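You operate a simulated robot arm through the tools that you are given. There is no shell and no other tool.

Carry out the task below with a simulated robot arm. There is one attempt and no reset: what you move stays moved.

TASK
Put things in order on the kitchen table. At the end: the yellow tag (marked "GIFT") stands where the green-band cup stood; the yellow leak brush stands where the yellow tag stood; the green-band cup is on the blue catch tray; the bean jar stands where the yellow leak brush stood; whatever was shut is shut again. Leave all else as you found it, and nothing knocked over. Set down upright: green-band cup.

It is judged by the outcome, as a careful person would: the job done as asked, and still so three seconds after it is handed in. It fails if anything else is knocked over, pushed out of place, dropped, spilled or broken.

THE ROBOT
A 6-joint arm with a two-finger parallel gripper, fixed in place. Base frame: the origin is at the foot of the arm, x ahead of it, y to its left, z up; the work surface is at about z = 0. Readings come in cm, rad, newtons and seconds.
With the tool pointing down near the work surface it reaches from about 16 to 42 cm from the base axis. Its first joint turns from -1.152 to 1.152 rad. Payload 1.57 kg.
The tool frame sits at the grasp point between the pads (the TCP): z along the fingers, y along the line on which they close. The tips reach 3 cm beyond it. The gripper opens to 8 cm. The fingers are 1.7 cm wide and 1.2 cm thick; the gripper's body (4 by 8.2 cm) begins 8 cm behind the TCP.
Orientation is that of the tool frame in the base frame, as a unit quaternion [w, x, y, z]. With the fingers straight down and closing along the base's y, the tool's x points along the base's -x, its y along +y and its z along -z.

THE INTERFACE
- The arm moves only by the tool play_rows. Its argument "series" is a list of rows, each a list of 7 numbers: the shift along the tool's x, y, z in cm, then the turn, a rotation vector about the tool's x, y, z in rad, then the opening, from 0 (shut) to 1 (fully open). In form: [[dx, dy, dz, rx, ry, rz, grip], ...]. A call has 1 to 20 rows; each row shifts and turns the commanded pose from where the row before left it, along the tool's axes as they then stand. Rows are played at 5 a second. More than 5 cm and 0.15 rad between two rows, or a gripper value outside its range, and nothing of the call is played. Where a pose cannot be reached the arm comes as near as it can. A force on the tool above 40 N (or 10 N above the force at the start of the call, whichever is more), or a blocked arm, ends the call early, and 0.2 s more pass. The fingers move at their own pace (about 15.3 cm/s each) and stop on an object; they squeeze with about 34 N. The grip force told is the motor's: it shows also when the fingers shut on nothing. Time passes only in rows, and 0.2 s behind the last, so rows that do not move let the fingers close. It gives the time, the measured TCP pose, the force on the tool (base axes), the opening and the grip force at its end, in the units of the frame above (readings bear some noise), with the torque about the TCP (base axes, N m) and any sound that the robot's microphone picked up, and new pictures: "show" is both (left out), scene, wrist or none.
- Cameras (640 x 400 px; columns grow to the right, rows downward): "scene" is fixed at [6.22, -34.58, 41.29]; the picture's right is [0.66, -0.75, 0.00], its down [-0.51, -0.45, -0.74] and it looks along [0.55, 0.49, -0.68] (base axes); focal length 244 px, centre (320, 200). "wrist" rides on the gripper at [7.2, -0.7, -12.2] in the tool frame; the picture's right is [0.09, 1.00, 0.00], its down [-0.84, 0.08, -0.54] and it looks along [-0.54, 0.05, 0.84] (tool axes); focal length 238 px, centre (320, 200). There is no depth. A picture from a camera that has moved, and an enlarged one, comes with that camera's place and axes in the base frame and with its lens.
- zoom(camera, box): a new picture of the part [left, top, right, bottom] of that camera's present view, enlarged. The clock stands still meanwhile.
- hand_in(): hands the job in; it is judged then, once.

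Nothing tells you positions but the pictures and the camera data. Unless the task says otherwise, let go and move clear before handing in.

The tools are called after "Emit:" by a JSON object that holds its "name" and its "arguments". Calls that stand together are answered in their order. play_rows: Moves the arm, as the interface text tells. Its arguments: {"type":"object","properties":{"series":{"type":"array"},"show":{"type":"string","enum":["both","scene","wrist","none"]}},"required":["series"]} The other tools are called the same way: zoom (camera, box) takes an enlarged picture of a part of a camera's view; hand_in () hands the job in.

At the start:

```text
t: 0.0
ee_pos: [27.15, -6.65, 23.11]
tcp_rot: [0.001, -0.001, 1.0, 0.0]
contact_force: [0.1, 0.4, -0.1]
ft_torque: [0.01, 0.01, 0.02]
finger_gap: 8.0
grasp_force: 0.0
```

scene: 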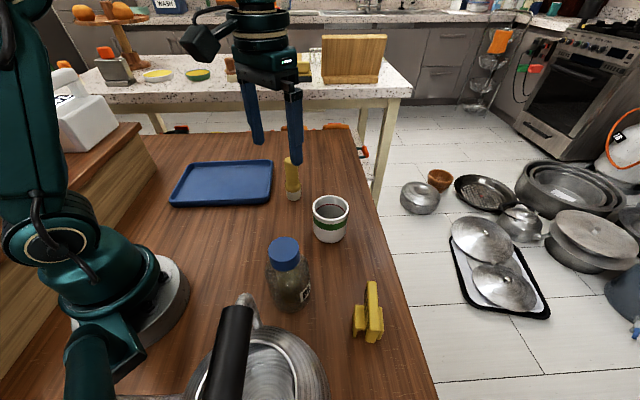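
wrist: 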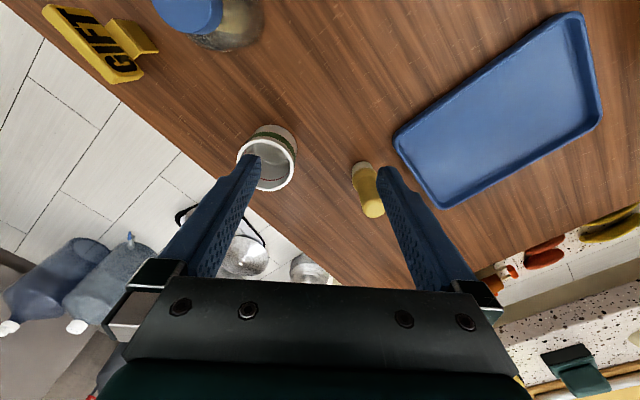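

I see a wooden table with a blue tray, a yellow brush, a green-band cup, a bean jar with a blue lid, the yellow GIFT tag and a kettle near the camera. I'll take enlarged pictures first to locate everything precisely.

Emit:
{"name": "zoom", "arguments": {"camera": "scene", "box": [240, 140, 400, 240]}}

Emit:
{"name": "zoom", "arguments": {"camera": "scene", "box": [240, 220, 400, 320]}}

Emit:
{"name": "zoom", "arguments": {"camera": "scene", "box": [320, 260, 420, 360]}}

Emit:
{"name": "zoom", "arguments": {"camera": "wrist", "box": [0, 0, 320, 200]}}

Emit:
{"name": "zoom", "arguments": {"camera": "wrist", "box": [320, 0, 640, 250]}}

Emit:
{"name": "zoom", "arguments": {"camera": "scene", "box": [0, 140, 320, 400]}}

```text
4.00 times, centred on (320, 190) of scene
camera zoom: at [6.22, -34.58, 41.29], right [0.66, -0.75, 0.0], down [-0.51, -0.45, -0.74], along [0.55, 0.49, -0.68], focal length 974 px, centre (320, 240)
```

zoom: 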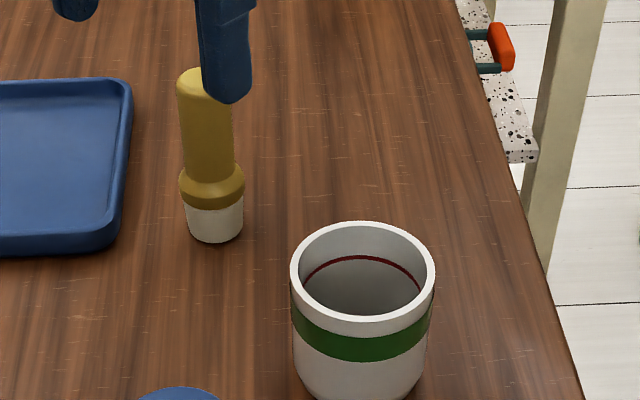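

```text
4.00 times, centred on (320, 270) of scene
camera zoom: at [6.22, -34.58, 41.29], right [0.66, -0.75, 0.0], down [-0.51, -0.45, -0.74], along [0.55, 0.49, -0.68], focal length 974 px, centre (320, -80)
```

zoom: 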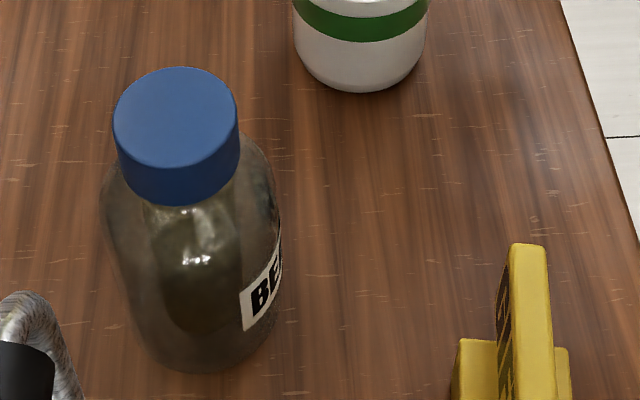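

```text
4.00 times, centred on (370, 310) of scene
camera zoom: at [6.22, -34.58, 41.29], right [0.66, -0.75, 0.0], down [-0.51, -0.45, -0.74], along [0.55, 0.49, -0.68], focal length 974 px, centre (120, -240)
```

zoom: 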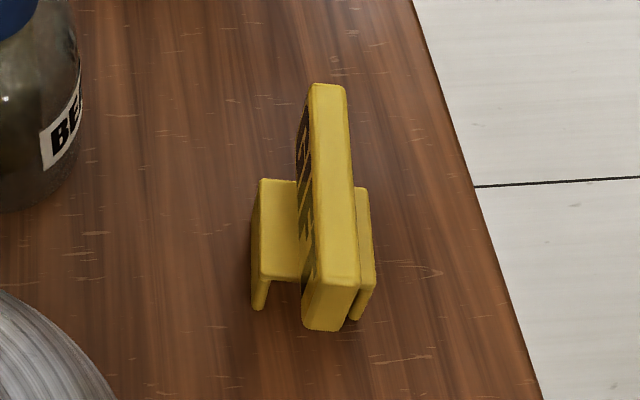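

```text
2.00 times, centred on (160, 100) of wrist
camera zoom: at [20.05, -7.33, 35.31], right [-0.09, 1.0, 0.0], down [0.84, 0.08, 0.54], along [0.54, 0.05, -0.84], focal length 477 px, centre (640, 400)
```

zoom: 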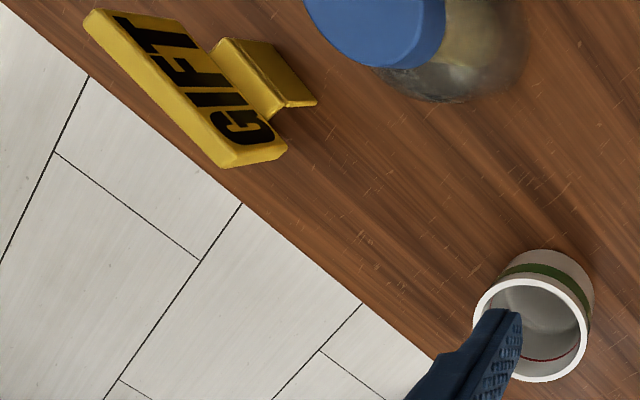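

```text
1.60 times, centred on (480, 125) of wrist
camera zoom: at [20.05, -7.33, 35.31], right [-0.09, 1.0, 0.0], down [0.84, 0.08, 0.54], along [0.54, 0.05, -0.84], focal length 381 px, centre (64, 320)
```

zoom: 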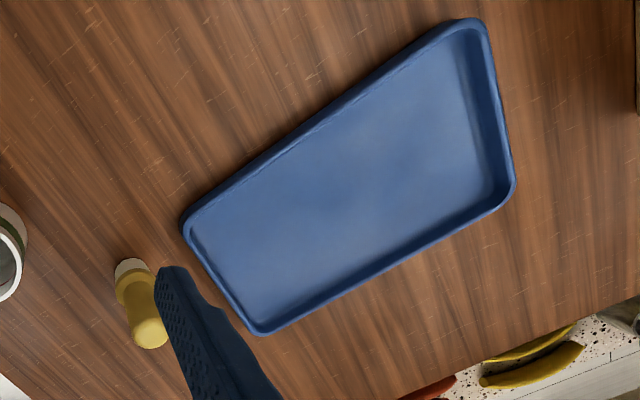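

```text
1.54 times, centred on (160, 270) of scene
camera zoom: at [6.22, -34.58, 41.29], right [0.66, -0.75, 0.0], down [-0.51, -0.45, -0.74], along [0.55, 0.49, -0.68], focal length 375 px, centre (566, 92)
```

zoom: 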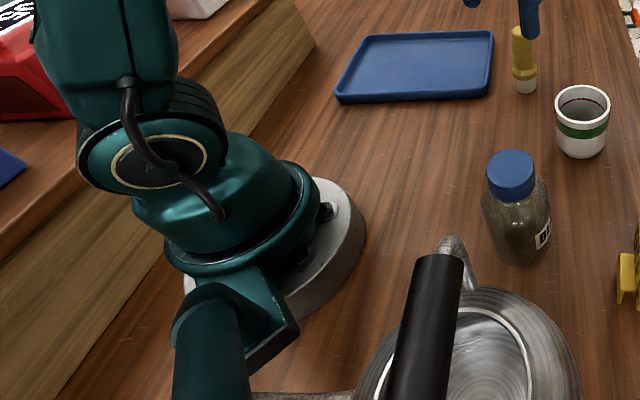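

The cup looks to be at about (33.3, -13.4), the brush at (36.5, 0.8), the tag at (22.4, -30.4), the jar at (18, -17.3), and the tray is centred near (28, 18). The cup goes first, so I'll hover above it and check the alignment.

Emit:
{"name": "play_rows", "arguments": {"series": [[-1.54, -1.69, 0.78, 0, 0, 0, 1], [-1.54, -1.69, 0.78, 0, 0, 0, 1], [-1.54, -1.69, 0.78, 0, 0, 0, 1], [-1.53, -1.68, 0.77, 0, 0, 0, 1], [0, 0, 0, 0, 0, 0, 1], [0, 0, 0, 0, 0, 0, 1]]}}

```text
t: 1.4
ee_pos: [33.49, -13.25, 20.11]
tcp_rot: [0.001, -0.002, 1.0, -0.001]
contact_force: [-1.0, 0.6, 0.3]
ft_torque: [-0.02, 0.01, -0.01]
finger_gap: 7.97
grasp_force: 0.1
camera wrist: at [26.22, -13.97, 32.27], right [-0.09, 1.0, 0.0], down [0.84, 0.08, 0.54], along [0.54, 0.05, -0.84], focal length 238 px, centre (320, 200)
```

scene: 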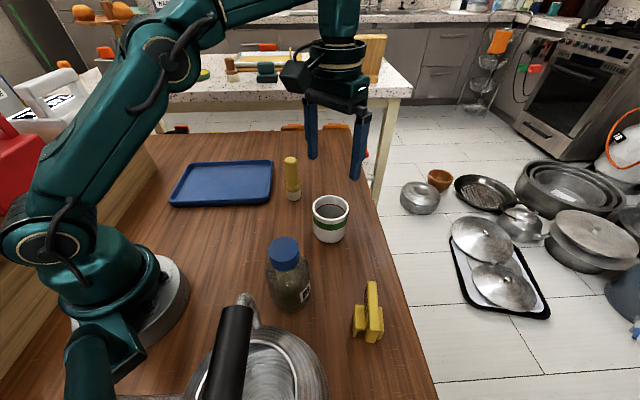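
wrist: 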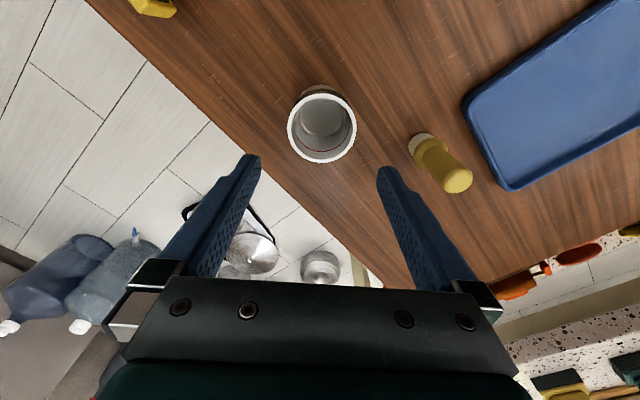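

Emit:
{"name": "zoom", "arguments": {"camera": "wrist", "box": [260, 60, 420, 180]}}

Emit:
{"name": "zoom", "arguments": {"camera": "wrist", "box": [380, 110, 540, 210]}}

Emit:
{"name": "zoom", "arguments": {"camera": "scene", "box": [260, 140, 360, 210]}}

Emit:
{"name": "zoom", "arguments": {"camera": "scene", "box": [300, 180, 380, 250]}}

```text
3.33 times, centred on (340, 120) of wrist
camera zoom: at [26.22, -13.97, 32.27], right [-0.09, 1.0, 0.0], down [0.84, 0.08, 0.54], along [0.54, 0.05, -0.84], focal length 794 px, centre (253, 467)
```

zoom: 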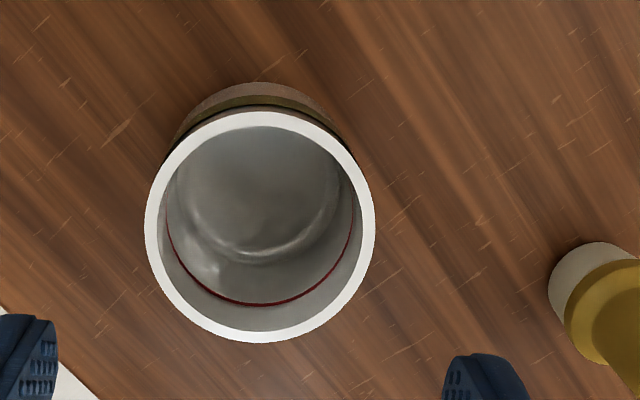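

```text
4.00 times, centred on (460, 160) of wrist
camera zoom: at [26.22, -13.97, 32.27], right [-0.09, 1.0, 0.0], down [0.84, 0.08, 0.54], along [0.54, 0.05, -0.84], focal length 953 px, centre (-240, 360)
```

zoom: 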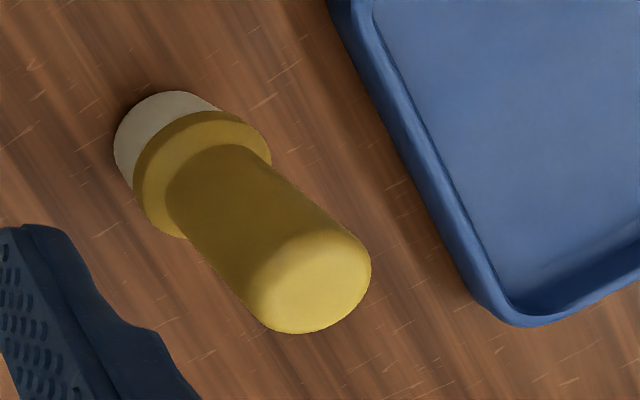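

```text
5.71 times, centred on (310, 175) of scene
camera zoom: at [6.22, -34.58, 41.29], right [0.66, -0.75, 0.0], down [-0.51, -0.45, -0.74], along [0.55, 0.49, -0.68], focal length 1392 px, centre (377, 343)
```

zoom: 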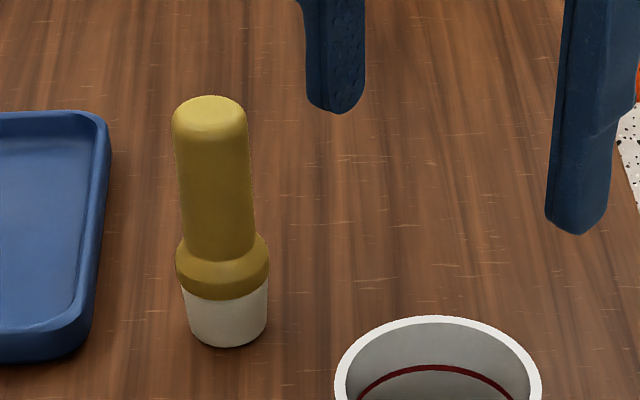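

```text
5.71 times, centred on (340, 215) of scene
camera zoom: at [6.22, -34.58, 41.29], right [0.66, -0.75, 0.0], down [-0.51, -0.45, -0.74], along [0.55, 0.49, -0.68], focal length 1392 px, centre (206, 114)
```

zoom: 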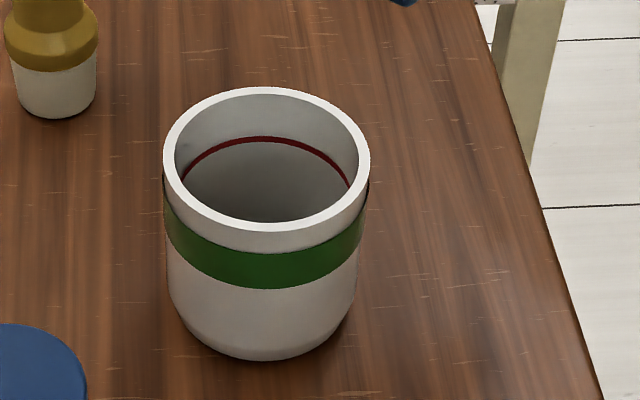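

The wrist picture puts the cup 0.2 cm off in x and 0.16 cm off in y from the gripper axis. I'll correct that and descend to just above the rim for a second check.

Emit:
{"name": "play_rows", "arguments": {"series": [[0.22, 0.16, 2.0, 0, 0, 0, 1], [0, 0, 2.5, 0, 0, 0, 1], [0, 0, 2.5, 0, 0, 0, 1], [0, 0, 1.5, 0, 0, 0, 1], [0, 0, 0, 0, 0, 0, 1], [0, 0, 0, 0, 0, 0, 1]]}}

Emit:
{"name": "zoom", "arguments": {"camera": "wrist", "box": [200, 60, 440, 210]}}

Emit:
{"name": "zoom", "arguments": {"camera": "scene", "box": [260, 120, 420, 250]}}

```text
t: 2.8
ee_pos: [33.27, -13.2, 11.69]
tcp_rot: [0.001, -0.001, 1.0, -0.001]
contact_force: [-0.7, 1.1, 0.4]
ft_torque: [-0.01, 0.01, 0.0]
finger_gap: 7.97
grasp_force: 0.1
camera wrist: at [26.11, -13.89, 23.86], right [-0.09, 1.0, 0.0], down [0.84, 0.08, 0.54], along [0.54, 0.05, -0.84], focal length 238 px, centre (320, 200)
```

scene: 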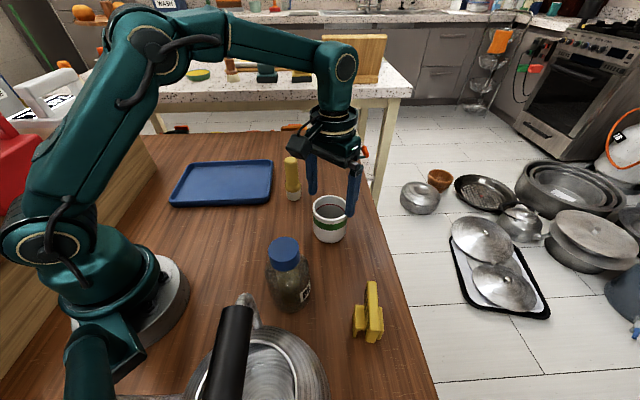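
wrist: 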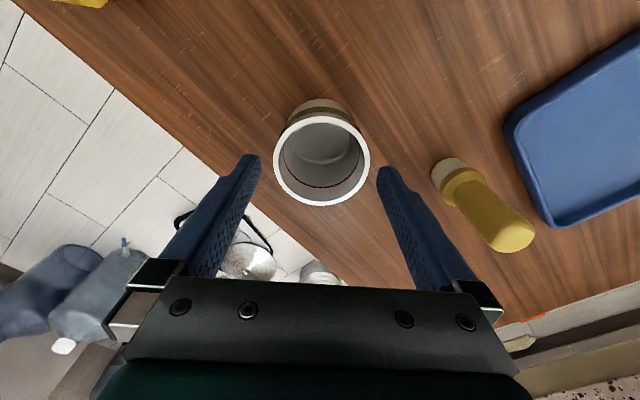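

```text
2.67 times, centred on (320, 135) of wrist
camera zoom: at [26.11, -13.89, 23.86], right [-0.09, 1.0, 0.0], down [0.84, 0.08, 0.54], along [0.54, 0.05, -0.84], focal length 636 px, centre (320, 373)
```

zoom: 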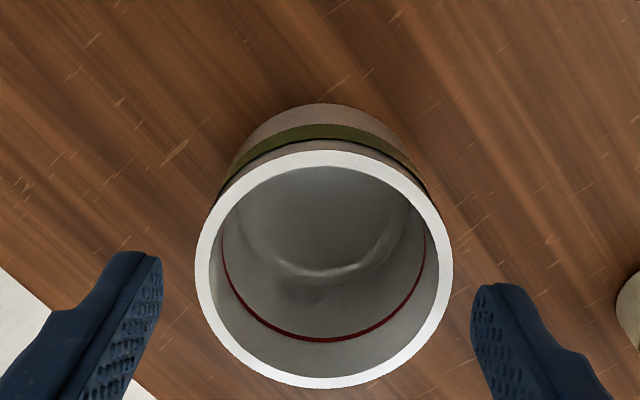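

```text
3.08 times, centred on (340, 185) of scene
camera zoom: at [6.22, -34.58, 41.29], right [0.66, -0.75, 0.0], down [-0.51, -0.45, -0.74], along [0.55, 0.49, -0.68], focal length 750 px, centre (258, 246)
```

zoom: 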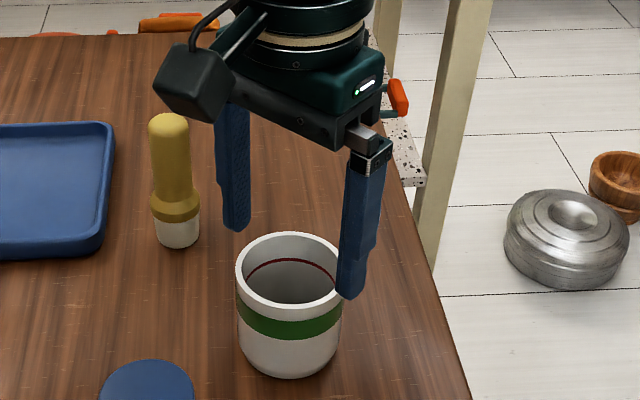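

The alignment is within about a millimetre. I'll make a small correction, descend so the fingers straddle the cup, then close gently on it.

Emit:
{"name": "play_rows", "arguments": {"series": [[0.1, 0.09, 0.5, 0, 0, 0, 1], [0, 0, 1.3, 0, 0, 0, 1], [0, 0, 1.3, 0, 0, 0, 1], [0, 0, 1.3, 0, 0, 0, 1], [0, 0, 1.3, 0, 0, 0, 1], [0, 0, 1.2, 0, 0, 0, 1], [0, 0, 0, 0, 0, 0, 1], [0, 0, 0, 0, 0, 0, 1]]}}

Emit:
{"name": "zoom", "arguments": {"camera": "scene", "box": [260, 140, 420, 260]}}

```text
t: 4.6
ee_pos: [32.99, -13.17, 4.61]
tcp_rot: [0.001, -0.001, 1.0, -0.001]
contact_force: [-0.3, -0.9, -0.6]
ft_torque: [0.0, -0.01, -0.02]
finger_gap: 8.04
grasp_force: 0.0
camera wrist: at [25.9, -13.86, 16.75], right [-0.09, 1.0, 0.0], down [0.84, 0.08, 0.54], along [0.54, 0.05, -0.84], focal length 238 px, centre (320, 200)
```

scene: 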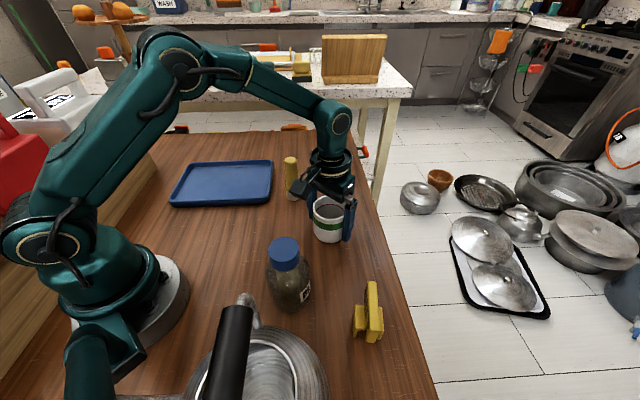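
wrist: 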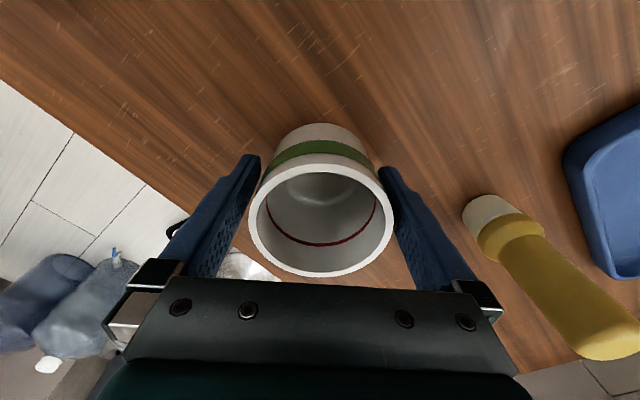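

```text
3.33 times, centred on (340, 200) of scene
camera zoom: at [6.22, -34.58, 41.29], right [0.66, -0.75, 0.0], down [-0.51, -0.45, -0.74], along [0.55, 0.49, -0.68], focal length 812 px, centre (253, 200)
```

zoom: 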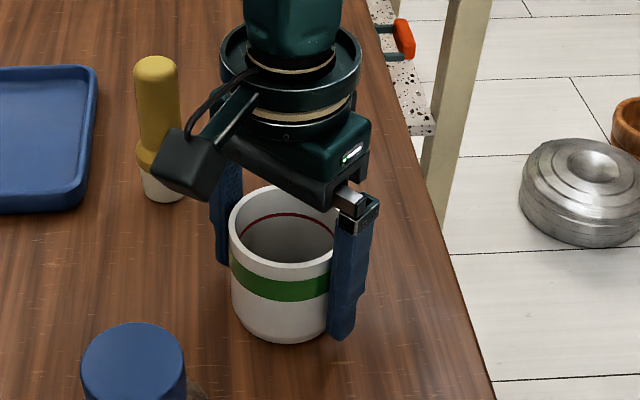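

The cup sits centred between the fingers. I'm closing on it now and then lifting slightly.

Emit:
{"name": "play_rows", "arguments": {"series": [[0, 0, 0, 0, 0, 0, 0.7], [0, 0, 0, 0, 0, 0, 0.5], [0, 0, 0, 0, 0, 0, 0.5], [0, 0, -0.5, 0, 0, 0, 0.5], [0, 0, -0.8, 0, 0, 0, 0.5], [0, 0, -1.0, 0, 0, 0, 0.5], [0, 0, 0, 0, 0, 0, 0.5]]}}

```text
t: 6.2
ee_pos: [33.05, -13.19, 6.86]
tcp_rot: [0.001, -0.001, 1.0, -0.001]
contact_force: [0.2, 0.1, -1.5]
ft_torque: [-0.02, -0.01, 0.01]
finger_gap: 6.83
grasp_force: 33.8
camera wrist: at [25.82, -13.86, 19.12], right [-0.09, 1.0, 0.0], down [0.84, 0.08, 0.54], along [0.54, 0.05, -0.84], focal length 238 px, centre (320, 200)
```

scene: 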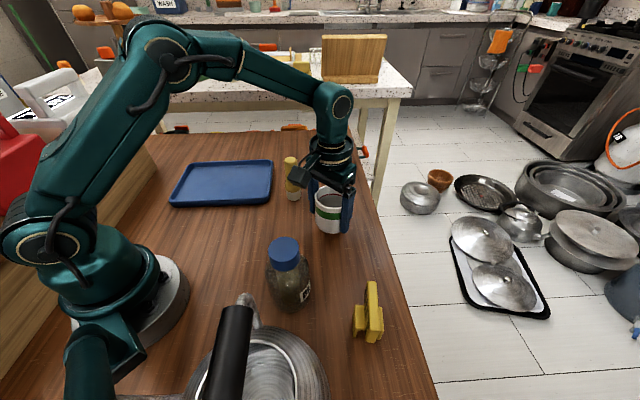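
wrist: 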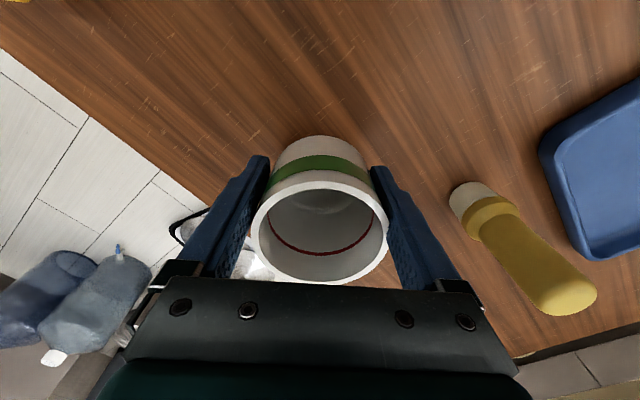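

The cup is held firmly and is off the table. I'll raise it above brush height and carry it smoothly over to the tray.

Emit:
{"name": "play_rows", "arguments": {"series": [[0, 0, -1.2, 0, 0, 0, 0.5], [0, 0, -2.0, 0, 0, 0, 0.5], [0, 0, -2.0, 0, 0, 0, 0.5], [0, 0, -2.0, 0, 0, 0, 0.5], [0, 0, -2.0, 0, 0, 0, 0.5], [0, 0, -1.5, 0, 0, 0, 0.5], [0, 0, -0.5, 0, 0, 0, 0.5]], "show": "none"}}

Emit:
{"name": "play_rows", "arguments": {"series": [[0.15, 0.8, 0, 0, 0, 0, 0.5], [0.3, 1.6, 0, 0, 0, 0, 0.5], [0.4, 2.4, 0, 0, 0, 0, 0.5], [0.4, 2.4, 0, 0, 0, 0, 0.5], [0.4, 2.4, 0, 0, 0, 0, 0.5], [0.4, 2.4, 0, 0, 0, 0, 0.5], [0.4, 2.4, 0, 0, 0, 0, 0.5], [0.4, 2.4, 0, 0, 0, 0, 0.5], [0.4, 2.4, 0, 0, 0, 0, 0.5], [0.4, 2.4, 0, 0, 0, 0, 0.5], [0.4, 2.4, 0, 0, 0, 0, 0.5], [0.4, 2.4, 0, 0, 0, 0, 0.5], [0.4, 2.4, 0, 0, 0, 0, 0.5], [0.3, 1.6, 0, 0, 0, 0, 0.5], [0.2, 0.8, 0, 0, 0, 0, 0.5], [0, 0, 0, 0, 0, 0, 0.5], [0, 0, 0, 0, 0, 0, 0.5]]}}

```text
t: 7.8
ee_pos: [33.08, -13.06, 18.15]
tcp_rot: [0.002, -0.002, 1.0, -0.001]
contact_force: [-0.2, -0.1, -1.3]
ft_torque: [-0.02, 0.06, -0.02]
finger_gap: 6.82
grasp_force: 34.2
```

```text
t: 11.4
ee_pos: [27.74, 18.03, 18.14]
tcp_rot: [0.001, -0.001, 1.0, -0.001]
contact_force: [1.2, 0.2, -1.0]
ft_torque: [0.0, 0.01, -0.02]
finger_gap: 6.81
grasp_force: 34.1
camera wrist: at [20.55, 17.42, 30.33], right [-0.09, 1.0, 0.0], down [0.84, 0.08, 0.54], along [0.54, 0.05, -0.84], focal length 238 px, centre (320, 200)
```

scene: 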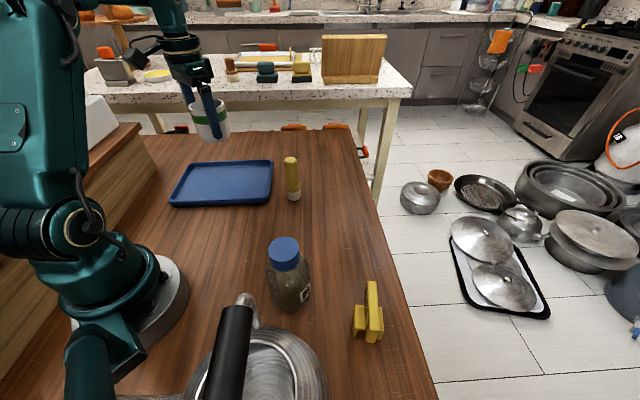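
wrist: 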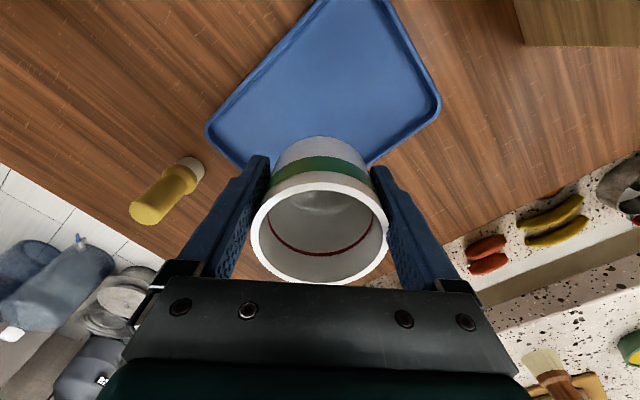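

The tray's corners put its centre at about (27.7, 18.1), which is right under the gripper. I'm lowering the cup to just above the tray floor.

Emit:
{"name": "play_rows", "arguments": {"series": [[0, 0, 1.0, 0, 0, 0, 0.5], [0, 0, 2.0, 0, 0, 0, 0.5], [0, 0, 2.0, 0, 0, 0, 0.5], [0, 0, 2.0, 0, 0, 0, 0.5], [0, 0, 2.0, 0, 0, 0, 0.5], [0, 0, 1.5, 0, 0, 0, 0.5], [0, 0, 1.0, 0, 0, 0, 0.5], [0, 0, 0.5, 0, 0, 0, 0.5], [0, 0, 0, 0, 0, 0, 0.5], [0, 0, 0, 0, 0, 0, 0.5]]}}

Emit:
{"name": "zoom", "arguments": {"camera": "scene", "box": [140, 110, 300, 230]}}

```text
t: 13.6
ee_pos: [27.76, 17.97, 5.99]
tcp_rot: [0.001, -0.001, 1.0, -0.001]
contact_force: [-0.6, 0.1, -0.9]
ft_torque: [-0.02, 0.04, 0.0]
finger_gap: 6.77
grasp_force: 34.3
camera wrist: at [20.52, 17.35, 18.24], right [-0.09, 1.0, 0.0], down [0.84, 0.08, 0.54], along [0.54, 0.05, -0.84], focal length 238 px, centre (320, 200)
```

scene: 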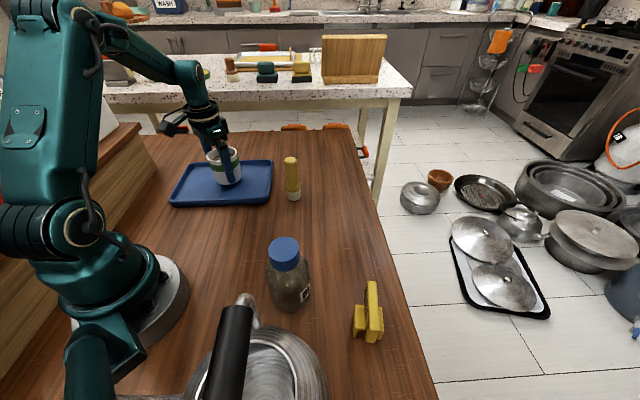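
wrist: 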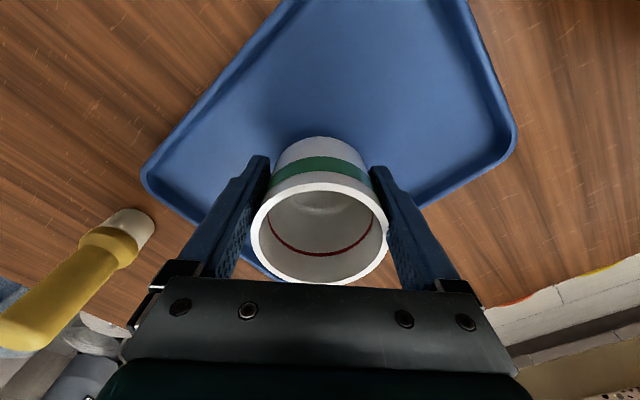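

```text
3.33 times, centred on (220, 170) of scene
camera zoom: at [6.22, -34.58, 41.29], right [0.66, -0.75, 0.0], down [-0.51, -0.45, -0.74], along [0.55, 0.49, -0.68], focal length 812 px, centre (653, 300)
```

zoom: 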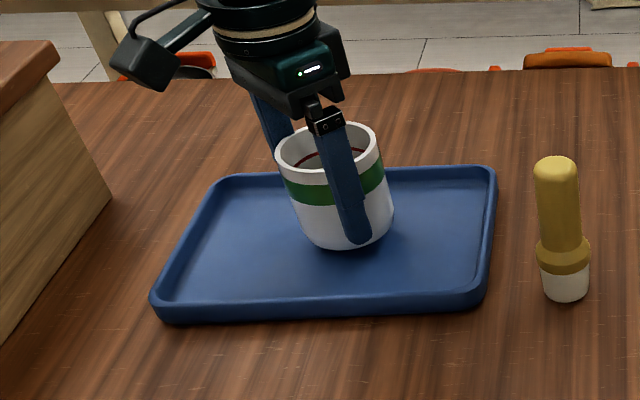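

The cup is hanging just above the tray floor, near its centre. I'll lower it in small steps and watch the force for contact.

Emit:
{"name": "play_rows", "arguments": {"series": [[0, 0, 0.2, 0, 0, 0, 0.5], [0, 0, 0.2, 0, 0, 0, 0.5], [0, 0, 0, 0, 0, 0, 0.5]], "show": "none"}}

Emit:
{"name": "play_rows", "arguments": {"series": [[0, 0, 0.1, 0, 0, 0, 0.5], [0, 0, 0.1, 0, 0, 0, 0.5], [0, 0, 0, 0, 0, 0, 0.5]], "show": "none"}}

Emit:
{"name": "play_rows", "arguments": {"series": [[0, 0, 0.1, 0, 0, 0, 0.5], [0, 0, 0.1, 0, 0, 0, 0.5], [0, 0, 0, 0, 0, 0, 0.5]]}}

```text
t: 14.4
ee_pos: [27.83, 18.07, 5.77]
tcp_rot: [0.001, -0.001, 1.0, -0.001]
contact_force: [-0.2, 0.1, -1.6]
ft_torque: [-0.05, 0.03, 0.02]
finger_gap: 6.78
grasp_force: 33.9
```

```text
t: 15.2
ee_pos: [27.68, 18.02, 5.41]
tcp_rot: [0.002, -0.001, 1.0, -0.001]
contact_force: [0.5, -0.6, -2.1]
ft_torque: [0.03, 0.0, 0.03]
finger_gap: 6.77
grasp_force: 33.8
```

```text
t: 16.0
ee_pos: [27.73, 18.08, 5.35]
tcp_rot: [0.0, -0.001, 1.0, 0.0]
contact_force: [1.0, 0.3, -1.8]
ft_torque: [0.0, 0.0, 0.0]
finger_gap: 6.79
grasp_force: 34.2
camera wrist: at [20.61, 17.33, 17.52], right [-0.09, 1.0, 0.0], down [0.84, 0.08, 0.54], along [0.54, 0.05, -0.84], focal length 238 px, centre (320, 200)
```

scene: 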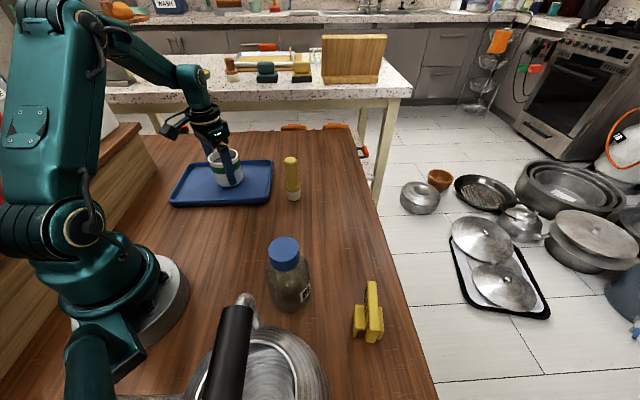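
wrist: 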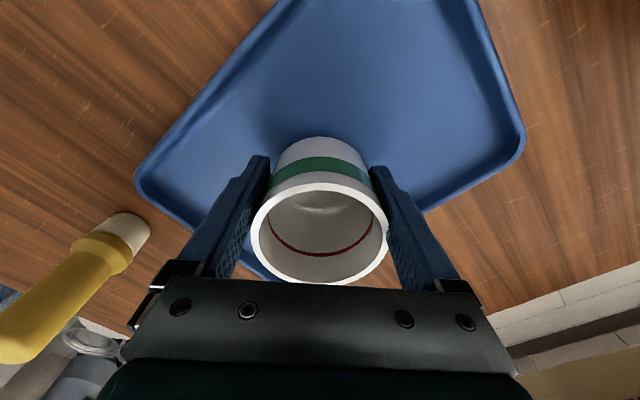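

There's no contact yet, so I'm still lowering in small steps.

Emit:
{"name": "play_rows", "arguments": {"series": [[0, 0, 0.1, 0, 0, 0, 0.5], [0, 0, 0.05, 0, 0, 0, 0.5], [0, 0, 0, 0, 0, 0, 0.5]], "show": "none"}}

Emit:
{"name": "play_rows", "arguments": {"series": [[0, 0, 0.1, 0, 0, 0, 0.5], [0, 0, 0.05, 0, 0, 0, 0.5], [0, 0, 0, 0, 0, 0, 0.5]], "show": "none"}}

```text
t: 16.8
ee_pos: [27.8, 18.05, 5.1]
tcp_rot: [0.001, 0.0, 1.0, -0.001]
contact_force: [-0.6, 0.0, -1.5]
ft_torque: [0.0, 0.01, -0.03]
finger_gap: 6.8
grasp_force: 34.0
```

```text
t: 17.6
ee_pos: [27.69, 17.95, 5.06]
tcp_rot: [0.001, -0.001, 1.0, 0.0]
contact_force: [-3.1, -1.8, 10.5]
ft_torque: [0.16, -0.18, 0.0]
finger_gap: 6.81
grasp_force: 34.0
```

The cup is touching the tray floor. I'll ease off a hair, open, and let the fingers clear.

Emit:
{"name": "play_rows", "arguments": {"series": [[0, 0, -0.07, 0, 0, 0, 0.5], [0, 0, 0, 0, 0, 0, 0.5], [0, 0, 0, 0, 0, 0, 0.87], [0, 0, 0, 0, 0, 0, 0.95], [0, 0, 0, 0, 0, 0, 1], [0, 0, 0, 0, 0, 0, 1]]}}

Emit:
{"name": "zoom", "arguments": {"camera": "scene", "box": [140, 110, 300, 230]}}

```text
t: 19.0
ee_pos: [27.69, 18.05, 5.02]
tcp_rot: [0.001, -0.001, 1.0, -0.001]
contact_force: [0.3, -0.3, 0.0]
ft_torque: [-0.03, -0.03, -0.02]
finger_gap: 8.0
grasp_force: 0.1
camera wrist: at [20.53, 17.33, 17.28], right [-0.09, 1.0, 0.0], down [0.84, 0.08, 0.54], along [0.54, 0.05, -0.84], focal length 238 px, centre (320, 200)
```

scene: 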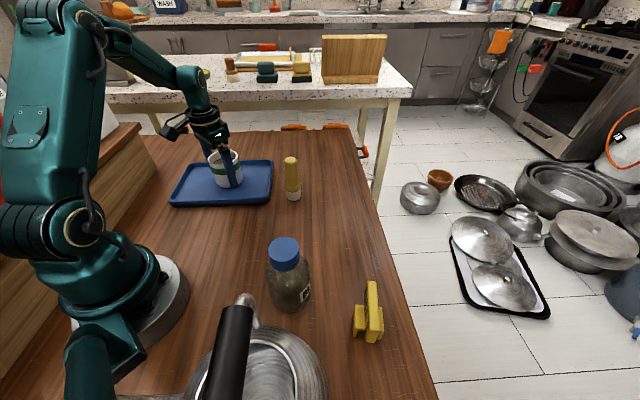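
wrist: 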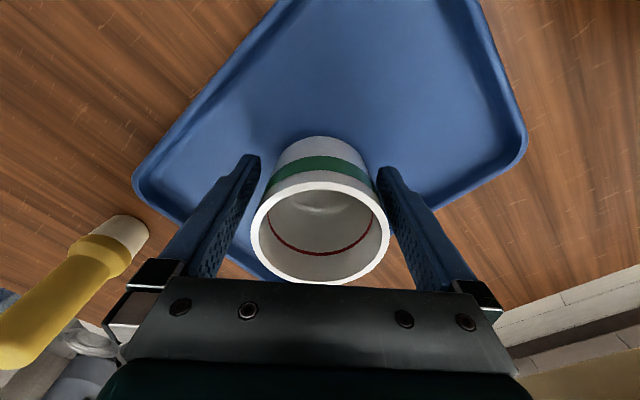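

```text
3.33 times, centred on (220, 170) of scene
camera zoom: at [6.22, -34.58, 41.29], right [0.66, -0.75, 0.0], down [-0.51, -0.45, -0.74], along [0.55, 0.49, -0.68], focal length 812 px, centre (653, 300)
```

zoom: 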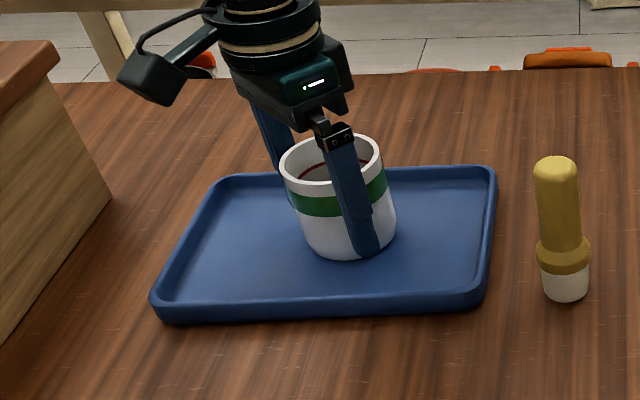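

The cup stands upright on the tray. I'm lifting straight up, then going around to hover over the yellow tag with the gripper turned to line up with its plate.

Emit:
{"name": "play_rows", "arguments": {"series": [[0, 0, -1.0, 0, 0, 0, 1], [0, 0, -2.0, 0, 0, 0, 1], [0, 0, -2.5, 0, 0, 0, 1], [0, 0, -3.0, 0, 0, 0, 1], [0, 0, -3.0, 0, 0, 0, 1], [0, 0, -3.0, 0, 0, 0, 1], [0, 0, -2.4, 0, 0, 0, 1], [0, 0, 0, 0, 0, 0, 1]], "show": "scene"}}

Emit:
{"name": "play_rows", "arguments": {"series": [[-0.72, -3.0, 0, 0, 0, 0, 1], [-0.72, -3.0, 0, 0, 0, 0, 1], [-0.72, -3.0, 0, 0, 0, 0, 1], [-0.72, -3.0, 0, 0, 0, 0, 1], [-0.72, -3.0, 0, 0, 0, 0, 1], [-0.72, -3.0, 0, 0, 0, 0, 1], [0.714, -2.857, 0, 0, 0, 0, 1], [0.714, -2.857, 0, 0, 0, 0, 1], [0.714, -2.857, 0, 0, 0, 0, 1], [0.714, -2.857, 0, 0, 0, 0, 1], [0.714, -2.857, 0, 0, 0, 0, 1], [0.714, -2.857, 0, 0, 0, 0, 1], [0.714, -2.857, 0, 0, 0, 0, 1], [0, 0, 0, 0, 0, 0, 1], [0, 0, 0, 0, 0, 0, 1]]}}

```text
t: 20.8
ee_pos: [27.79, 18.06, 21.89]
tcp_rot: [0.001, -0.001, 1.0, -0.001]
contact_force: [-0.2, 0.2, -0.1]
ft_torque: [0.0, -0.01, 0.02]
finger_gap: 8.0
grasp_force: 0.0
```

scene: 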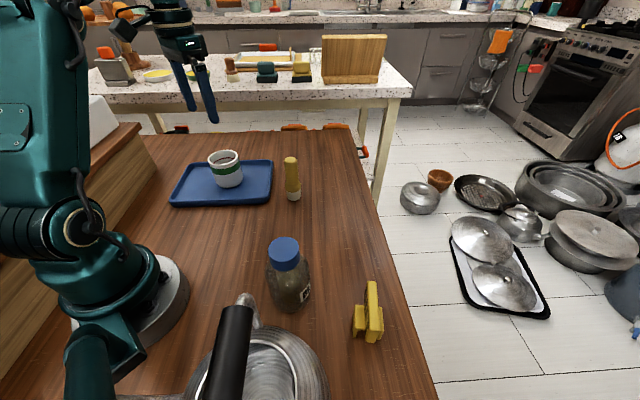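

```text
t: 24.0
ee_pos: [27.09, -19.86, 21.92]
tcp_rot: [0.0, -0.001, 1.0, -0.001]
contact_force: [-0.3, -0.2, -0.6]
ft_torque: [0.0, 0.0, 0.01]
finger_gap: 7.97
grasp_force: 0.0
camera wrist: at [19.92, -20.56, 34.14], right [-0.09, 1.0, 0.0], down [0.84, 0.08, 0.54], along [0.54, 0.05, -0.84], focal length 238 px, centre (320, 200)
```

scene: 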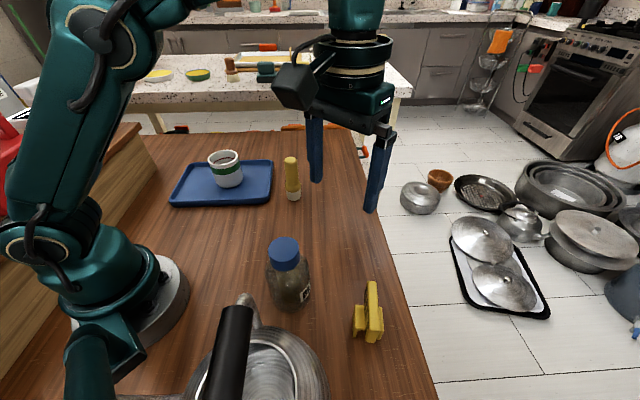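
wrist: 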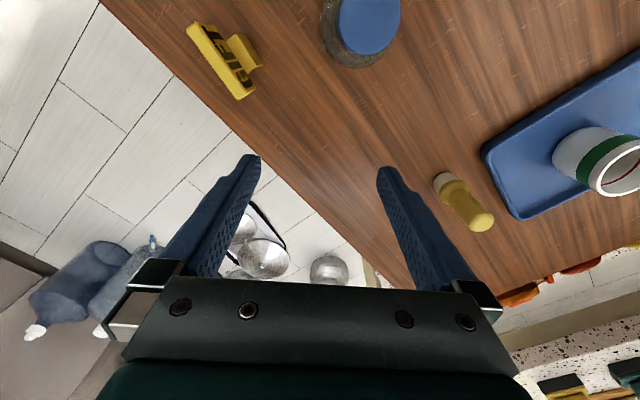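

From here the wrist camera sees the tag and jar from above. I'll enlarge both to measure them before moving further.

Emit:
{"name": "zoom", "arguments": {"camera": "wrist", "box": [170, 0, 290, 110]}}

Emit:
{"name": "zoom", "arguments": {"camera": "wrist", "box": [300, 0, 420, 80]}}

Emit:
{"name": "zoom", "arguments": {"camera": "wrist", "box": [420, 150, 520, 250]}}

Emit:
{"name": "zoom", "arguments": {"camera": "scene", "box": [180, 280, 400, 400]}}

```text
3.64 times, centred on (230, 55) of wrist
camera zoom: at [19.92, -20.56, 34.14], right [-0.09, 1.0, 0.0], down [0.84, 0.08, 0.54], along [0.54, 0.05, -0.84], focal length 867 px, centre (647, 727)
```

zoom: 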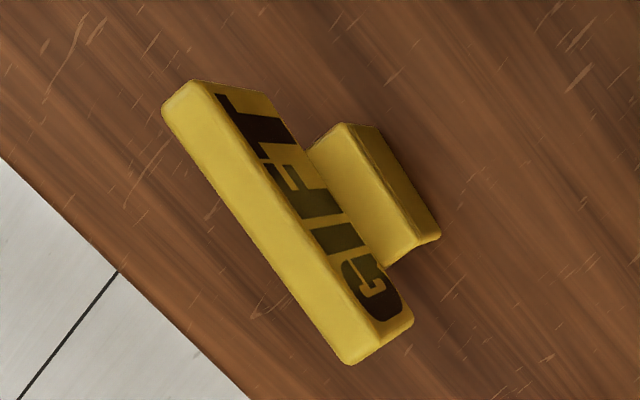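

```text
5.00 times, centred on (360, 40) of wrist
camera zoom: at [19.92, -20.56, 34.14], right [-0.09, 1.0, 0.0], down [0.84, 0.08, 0.54], along [0.54, 0.05, -0.84], focal length 1192 px, centre (120, 1000)
```

zoom: 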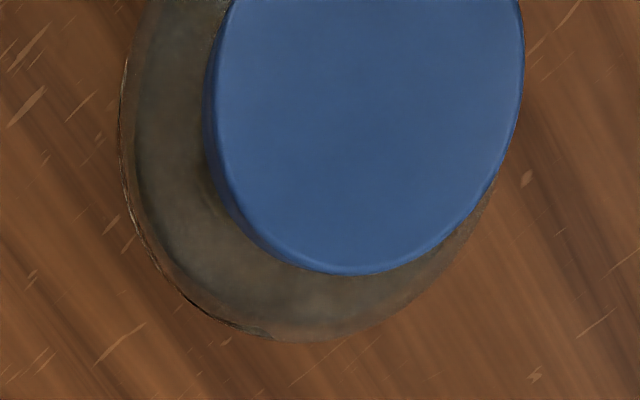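

```text
4.00 times, centred on (470, 200) of wrist
camera zoom: at [19.92, -20.56, 34.14], right [-0.09, 1.0, 0.0], down [0.84, 0.08, 0.54], along [0.54, 0.05, -0.84], focal length 953 px, centre (-280, 200)
```

zoom: 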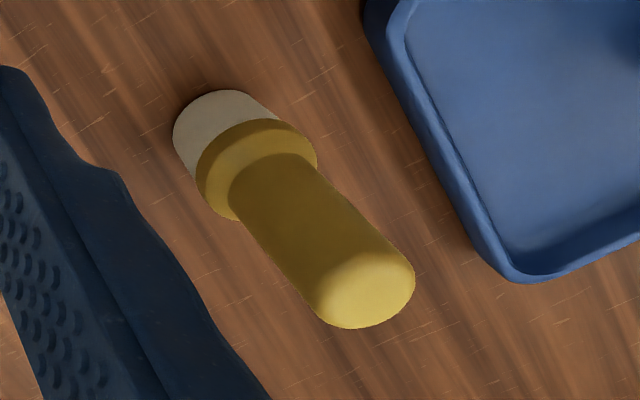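

```text
2.91 times, centred on (290, 340) of scene
camera zoom: at [6.22, -34.58, 41.29], right [0.66, -0.75, 0.0], down [-0.51, -0.45, -0.74], along [0.55, 0.49, -0.68], focal length 709 px, centre (407, -207)
```

zoom: 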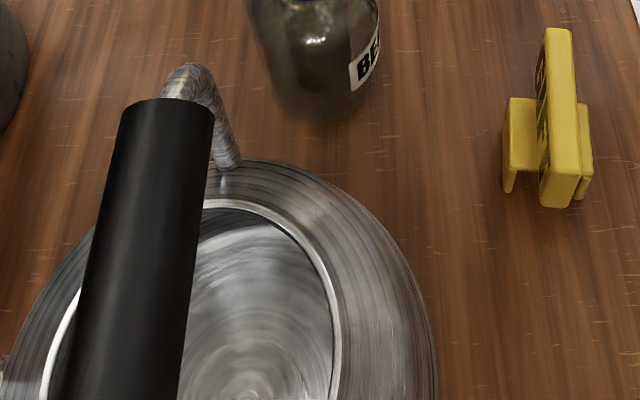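

The tag's plate tops out at about z = 8, centred near (22.0, -30.2), and runs at about 36° to x. I'll move above it, turn the gripper to close across the plate, and look again.

Emit:
{"name": "play_rows", "arguments": {"series": [[1.28, -2.585, 0, 0, 0, 0, 1], [1.28, -2.585, 0, 0, 0, 0, 1], [1.28, -2.585, 0, 0, 0, 0, 1], [1.28, -2.585, 0, 0, 0, 0, 1], [0, 0, 0, 0, 0, -0.127, 1], [0, 0, 0, 0, 0, -0.127, 1], [0, 0, 0, 0, 0, -0.127, 1], [0, 0, 0, 0, 0, -0.127, 1], [0, 0, 0, 0, 0, -0.127, 1], [0, 0, 2, 0, 0, 0, 1], [0, 0, 2, 0, 0, 0, 1], [0, 0, 2, 0, 0, 0, 1], [0, 0, 0, 0, 0, 0, 1], [0, 0, 0, 0, 0, 0, 1]]}}

Emit:
{"name": "zoom", "arguments": {"camera": "wrist", "box": [230, 90, 410, 210]}}

Emit:
{"name": "zoom", "arguments": {"camera": "scene", "box": [300, 200, 460, 360]}}

```text
t: 27.0
ee_pos: [21.15, -29.35, 15.3]
tcp_rot: [0.001, -0.313, 0.95, 0.0]
contact_force: [-0.5, -0.4, 0.4]
ft_torque: [0.01, 0.0, -0.02]
finger_gap: 8.0
grasp_force: 0.1
out of reach, approached as far as the arm can: row 4
camera wrist: at [15.75, -34.24, 27.45], right [-0.67, 0.75, 0.0], down [0.63, 0.56, 0.54], along [0.41, 0.36, -0.84], focal length 238 px, centre (320, 200)
```

scene: 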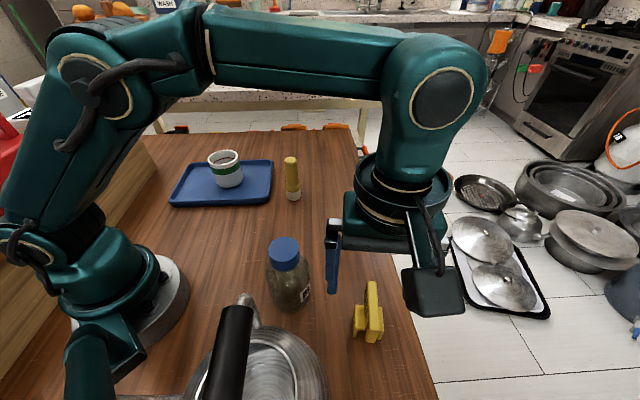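
wrist: 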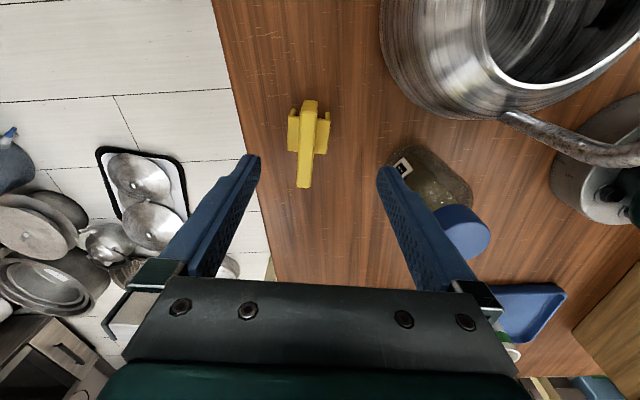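

```text
3.33 times, centred on (320, 150) of wrist
camera zoom: at [15.75, -34.24, 27.45], right [-0.67, 0.75, 0.0], down [0.63, 0.56, 0.54], along [0.41, 0.36, -0.84], focal length 794 px, centre (320, 367)
```

zoom: 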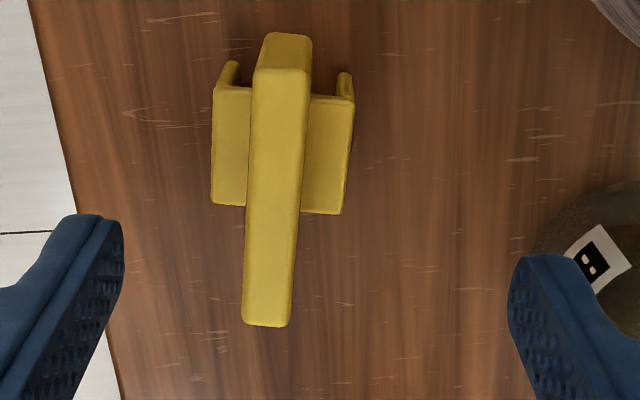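

```text
2.50 times, centred on (380, 280) of scene
camera zoom: at [6.22, -34.58, 41.29], right [0.66, -0.75, 0.0], down [-0.51, -0.45, -0.74], along [0.55, 0.49, -0.68], focal length 609 px, centre (170, 0)
```

zoom: 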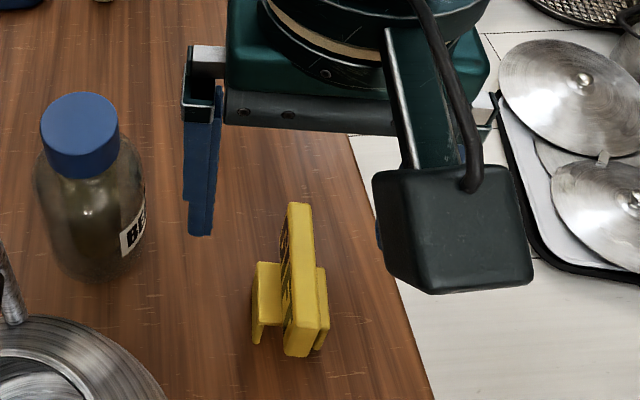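

At that height the arm came up slightly short, so the tag is now 1.2 cm to one side of the gripper; the turn is well aligned. I'll shift over at this lower height and check.

Emit:
{"name": "play_rows", "arguments": {"series": [[-0.25, -1.18, 1.0, 0, 0, 0, 1], [0, 0, 1.5, 0, 0, 0, 1], [0, 0, 0, 0, 0, 0, 1], [0, 0, 0, 0, 0, 0, 1]]}}

Emit:
{"name": "zoom", "arguments": {"camera": "wrist", "box": [230, 90, 410, 210]}}

Emit:
{"name": "zoom", "arguments": {"camera": "scene", "box": [300, 200, 460, 360]}}

```text
t: 28.0
ee_pos: [22.04, -30.01, 12.7]
tcp_rot: [0.001, -0.313, 0.95, -0.001]
contact_force: [0.5, -0.3, -0.8]
ft_torque: [-0.01, 0.0, -0.01]
finger_gap: 7.98
grasp_force: 0.0
camera wrist: at [16.64, -34.96, 24.96], right [-0.67, 0.75, 0.0], down [0.63, 0.56, 0.54], along [0.41, 0.36, -0.84], focal length 238 px, centre (320, 200)
```

scene: 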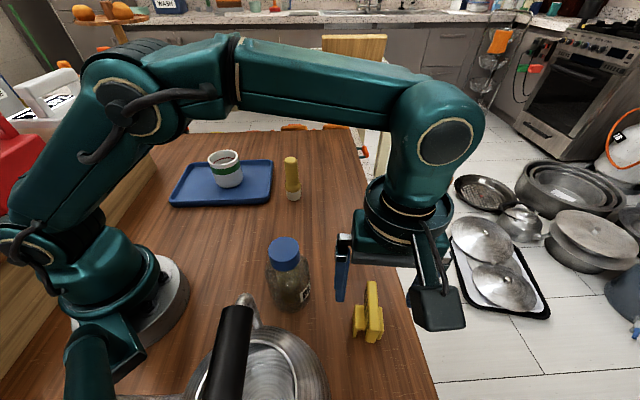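
wrist: 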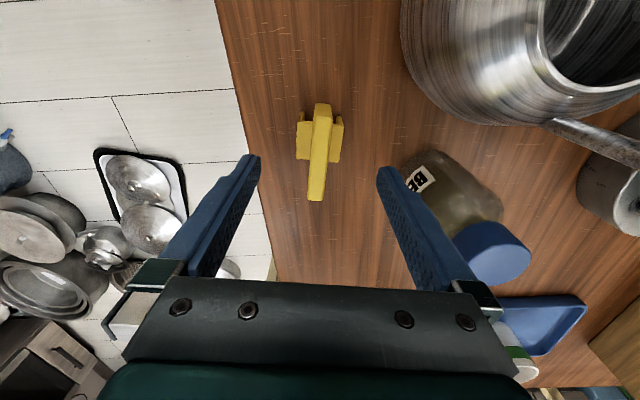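

```text
3.33 times, centred on (320, 150) of wrist
camera zoom: at [16.64, -34.96, 24.96], right [-0.67, 0.75, 0.0], down [0.63, 0.56, 0.54], along [0.41, 0.36, -0.84], focal length 794 px, centre (320, 367)
```

zoom: 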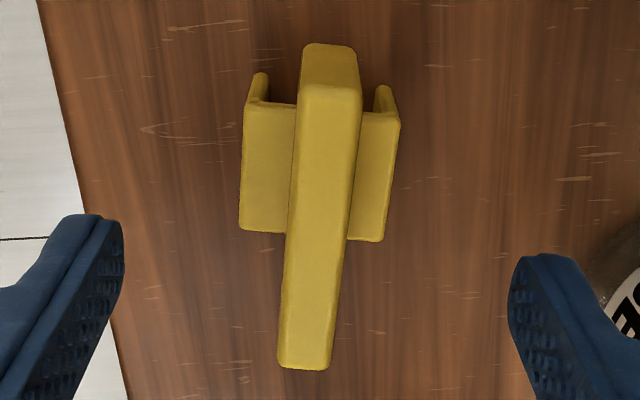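

```text
2.50 times, centred on (380, 280) of scene
camera zoom: at [6.22, -34.58, 41.29], right [0.66, -0.75, 0.0], down [-0.51, -0.45, -0.74], along [0.55, 0.49, -0.68], focal length 609 px, centre (170, 0)
```

zoom: 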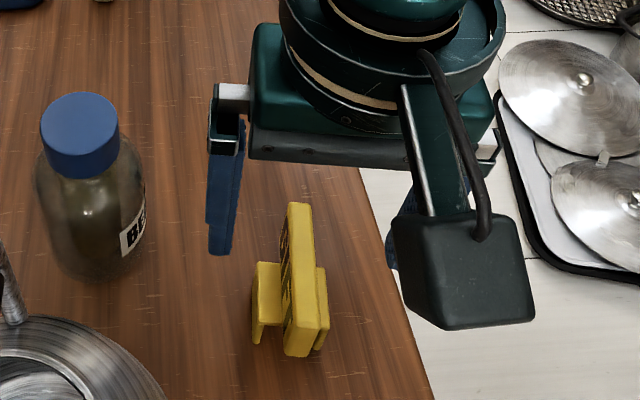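

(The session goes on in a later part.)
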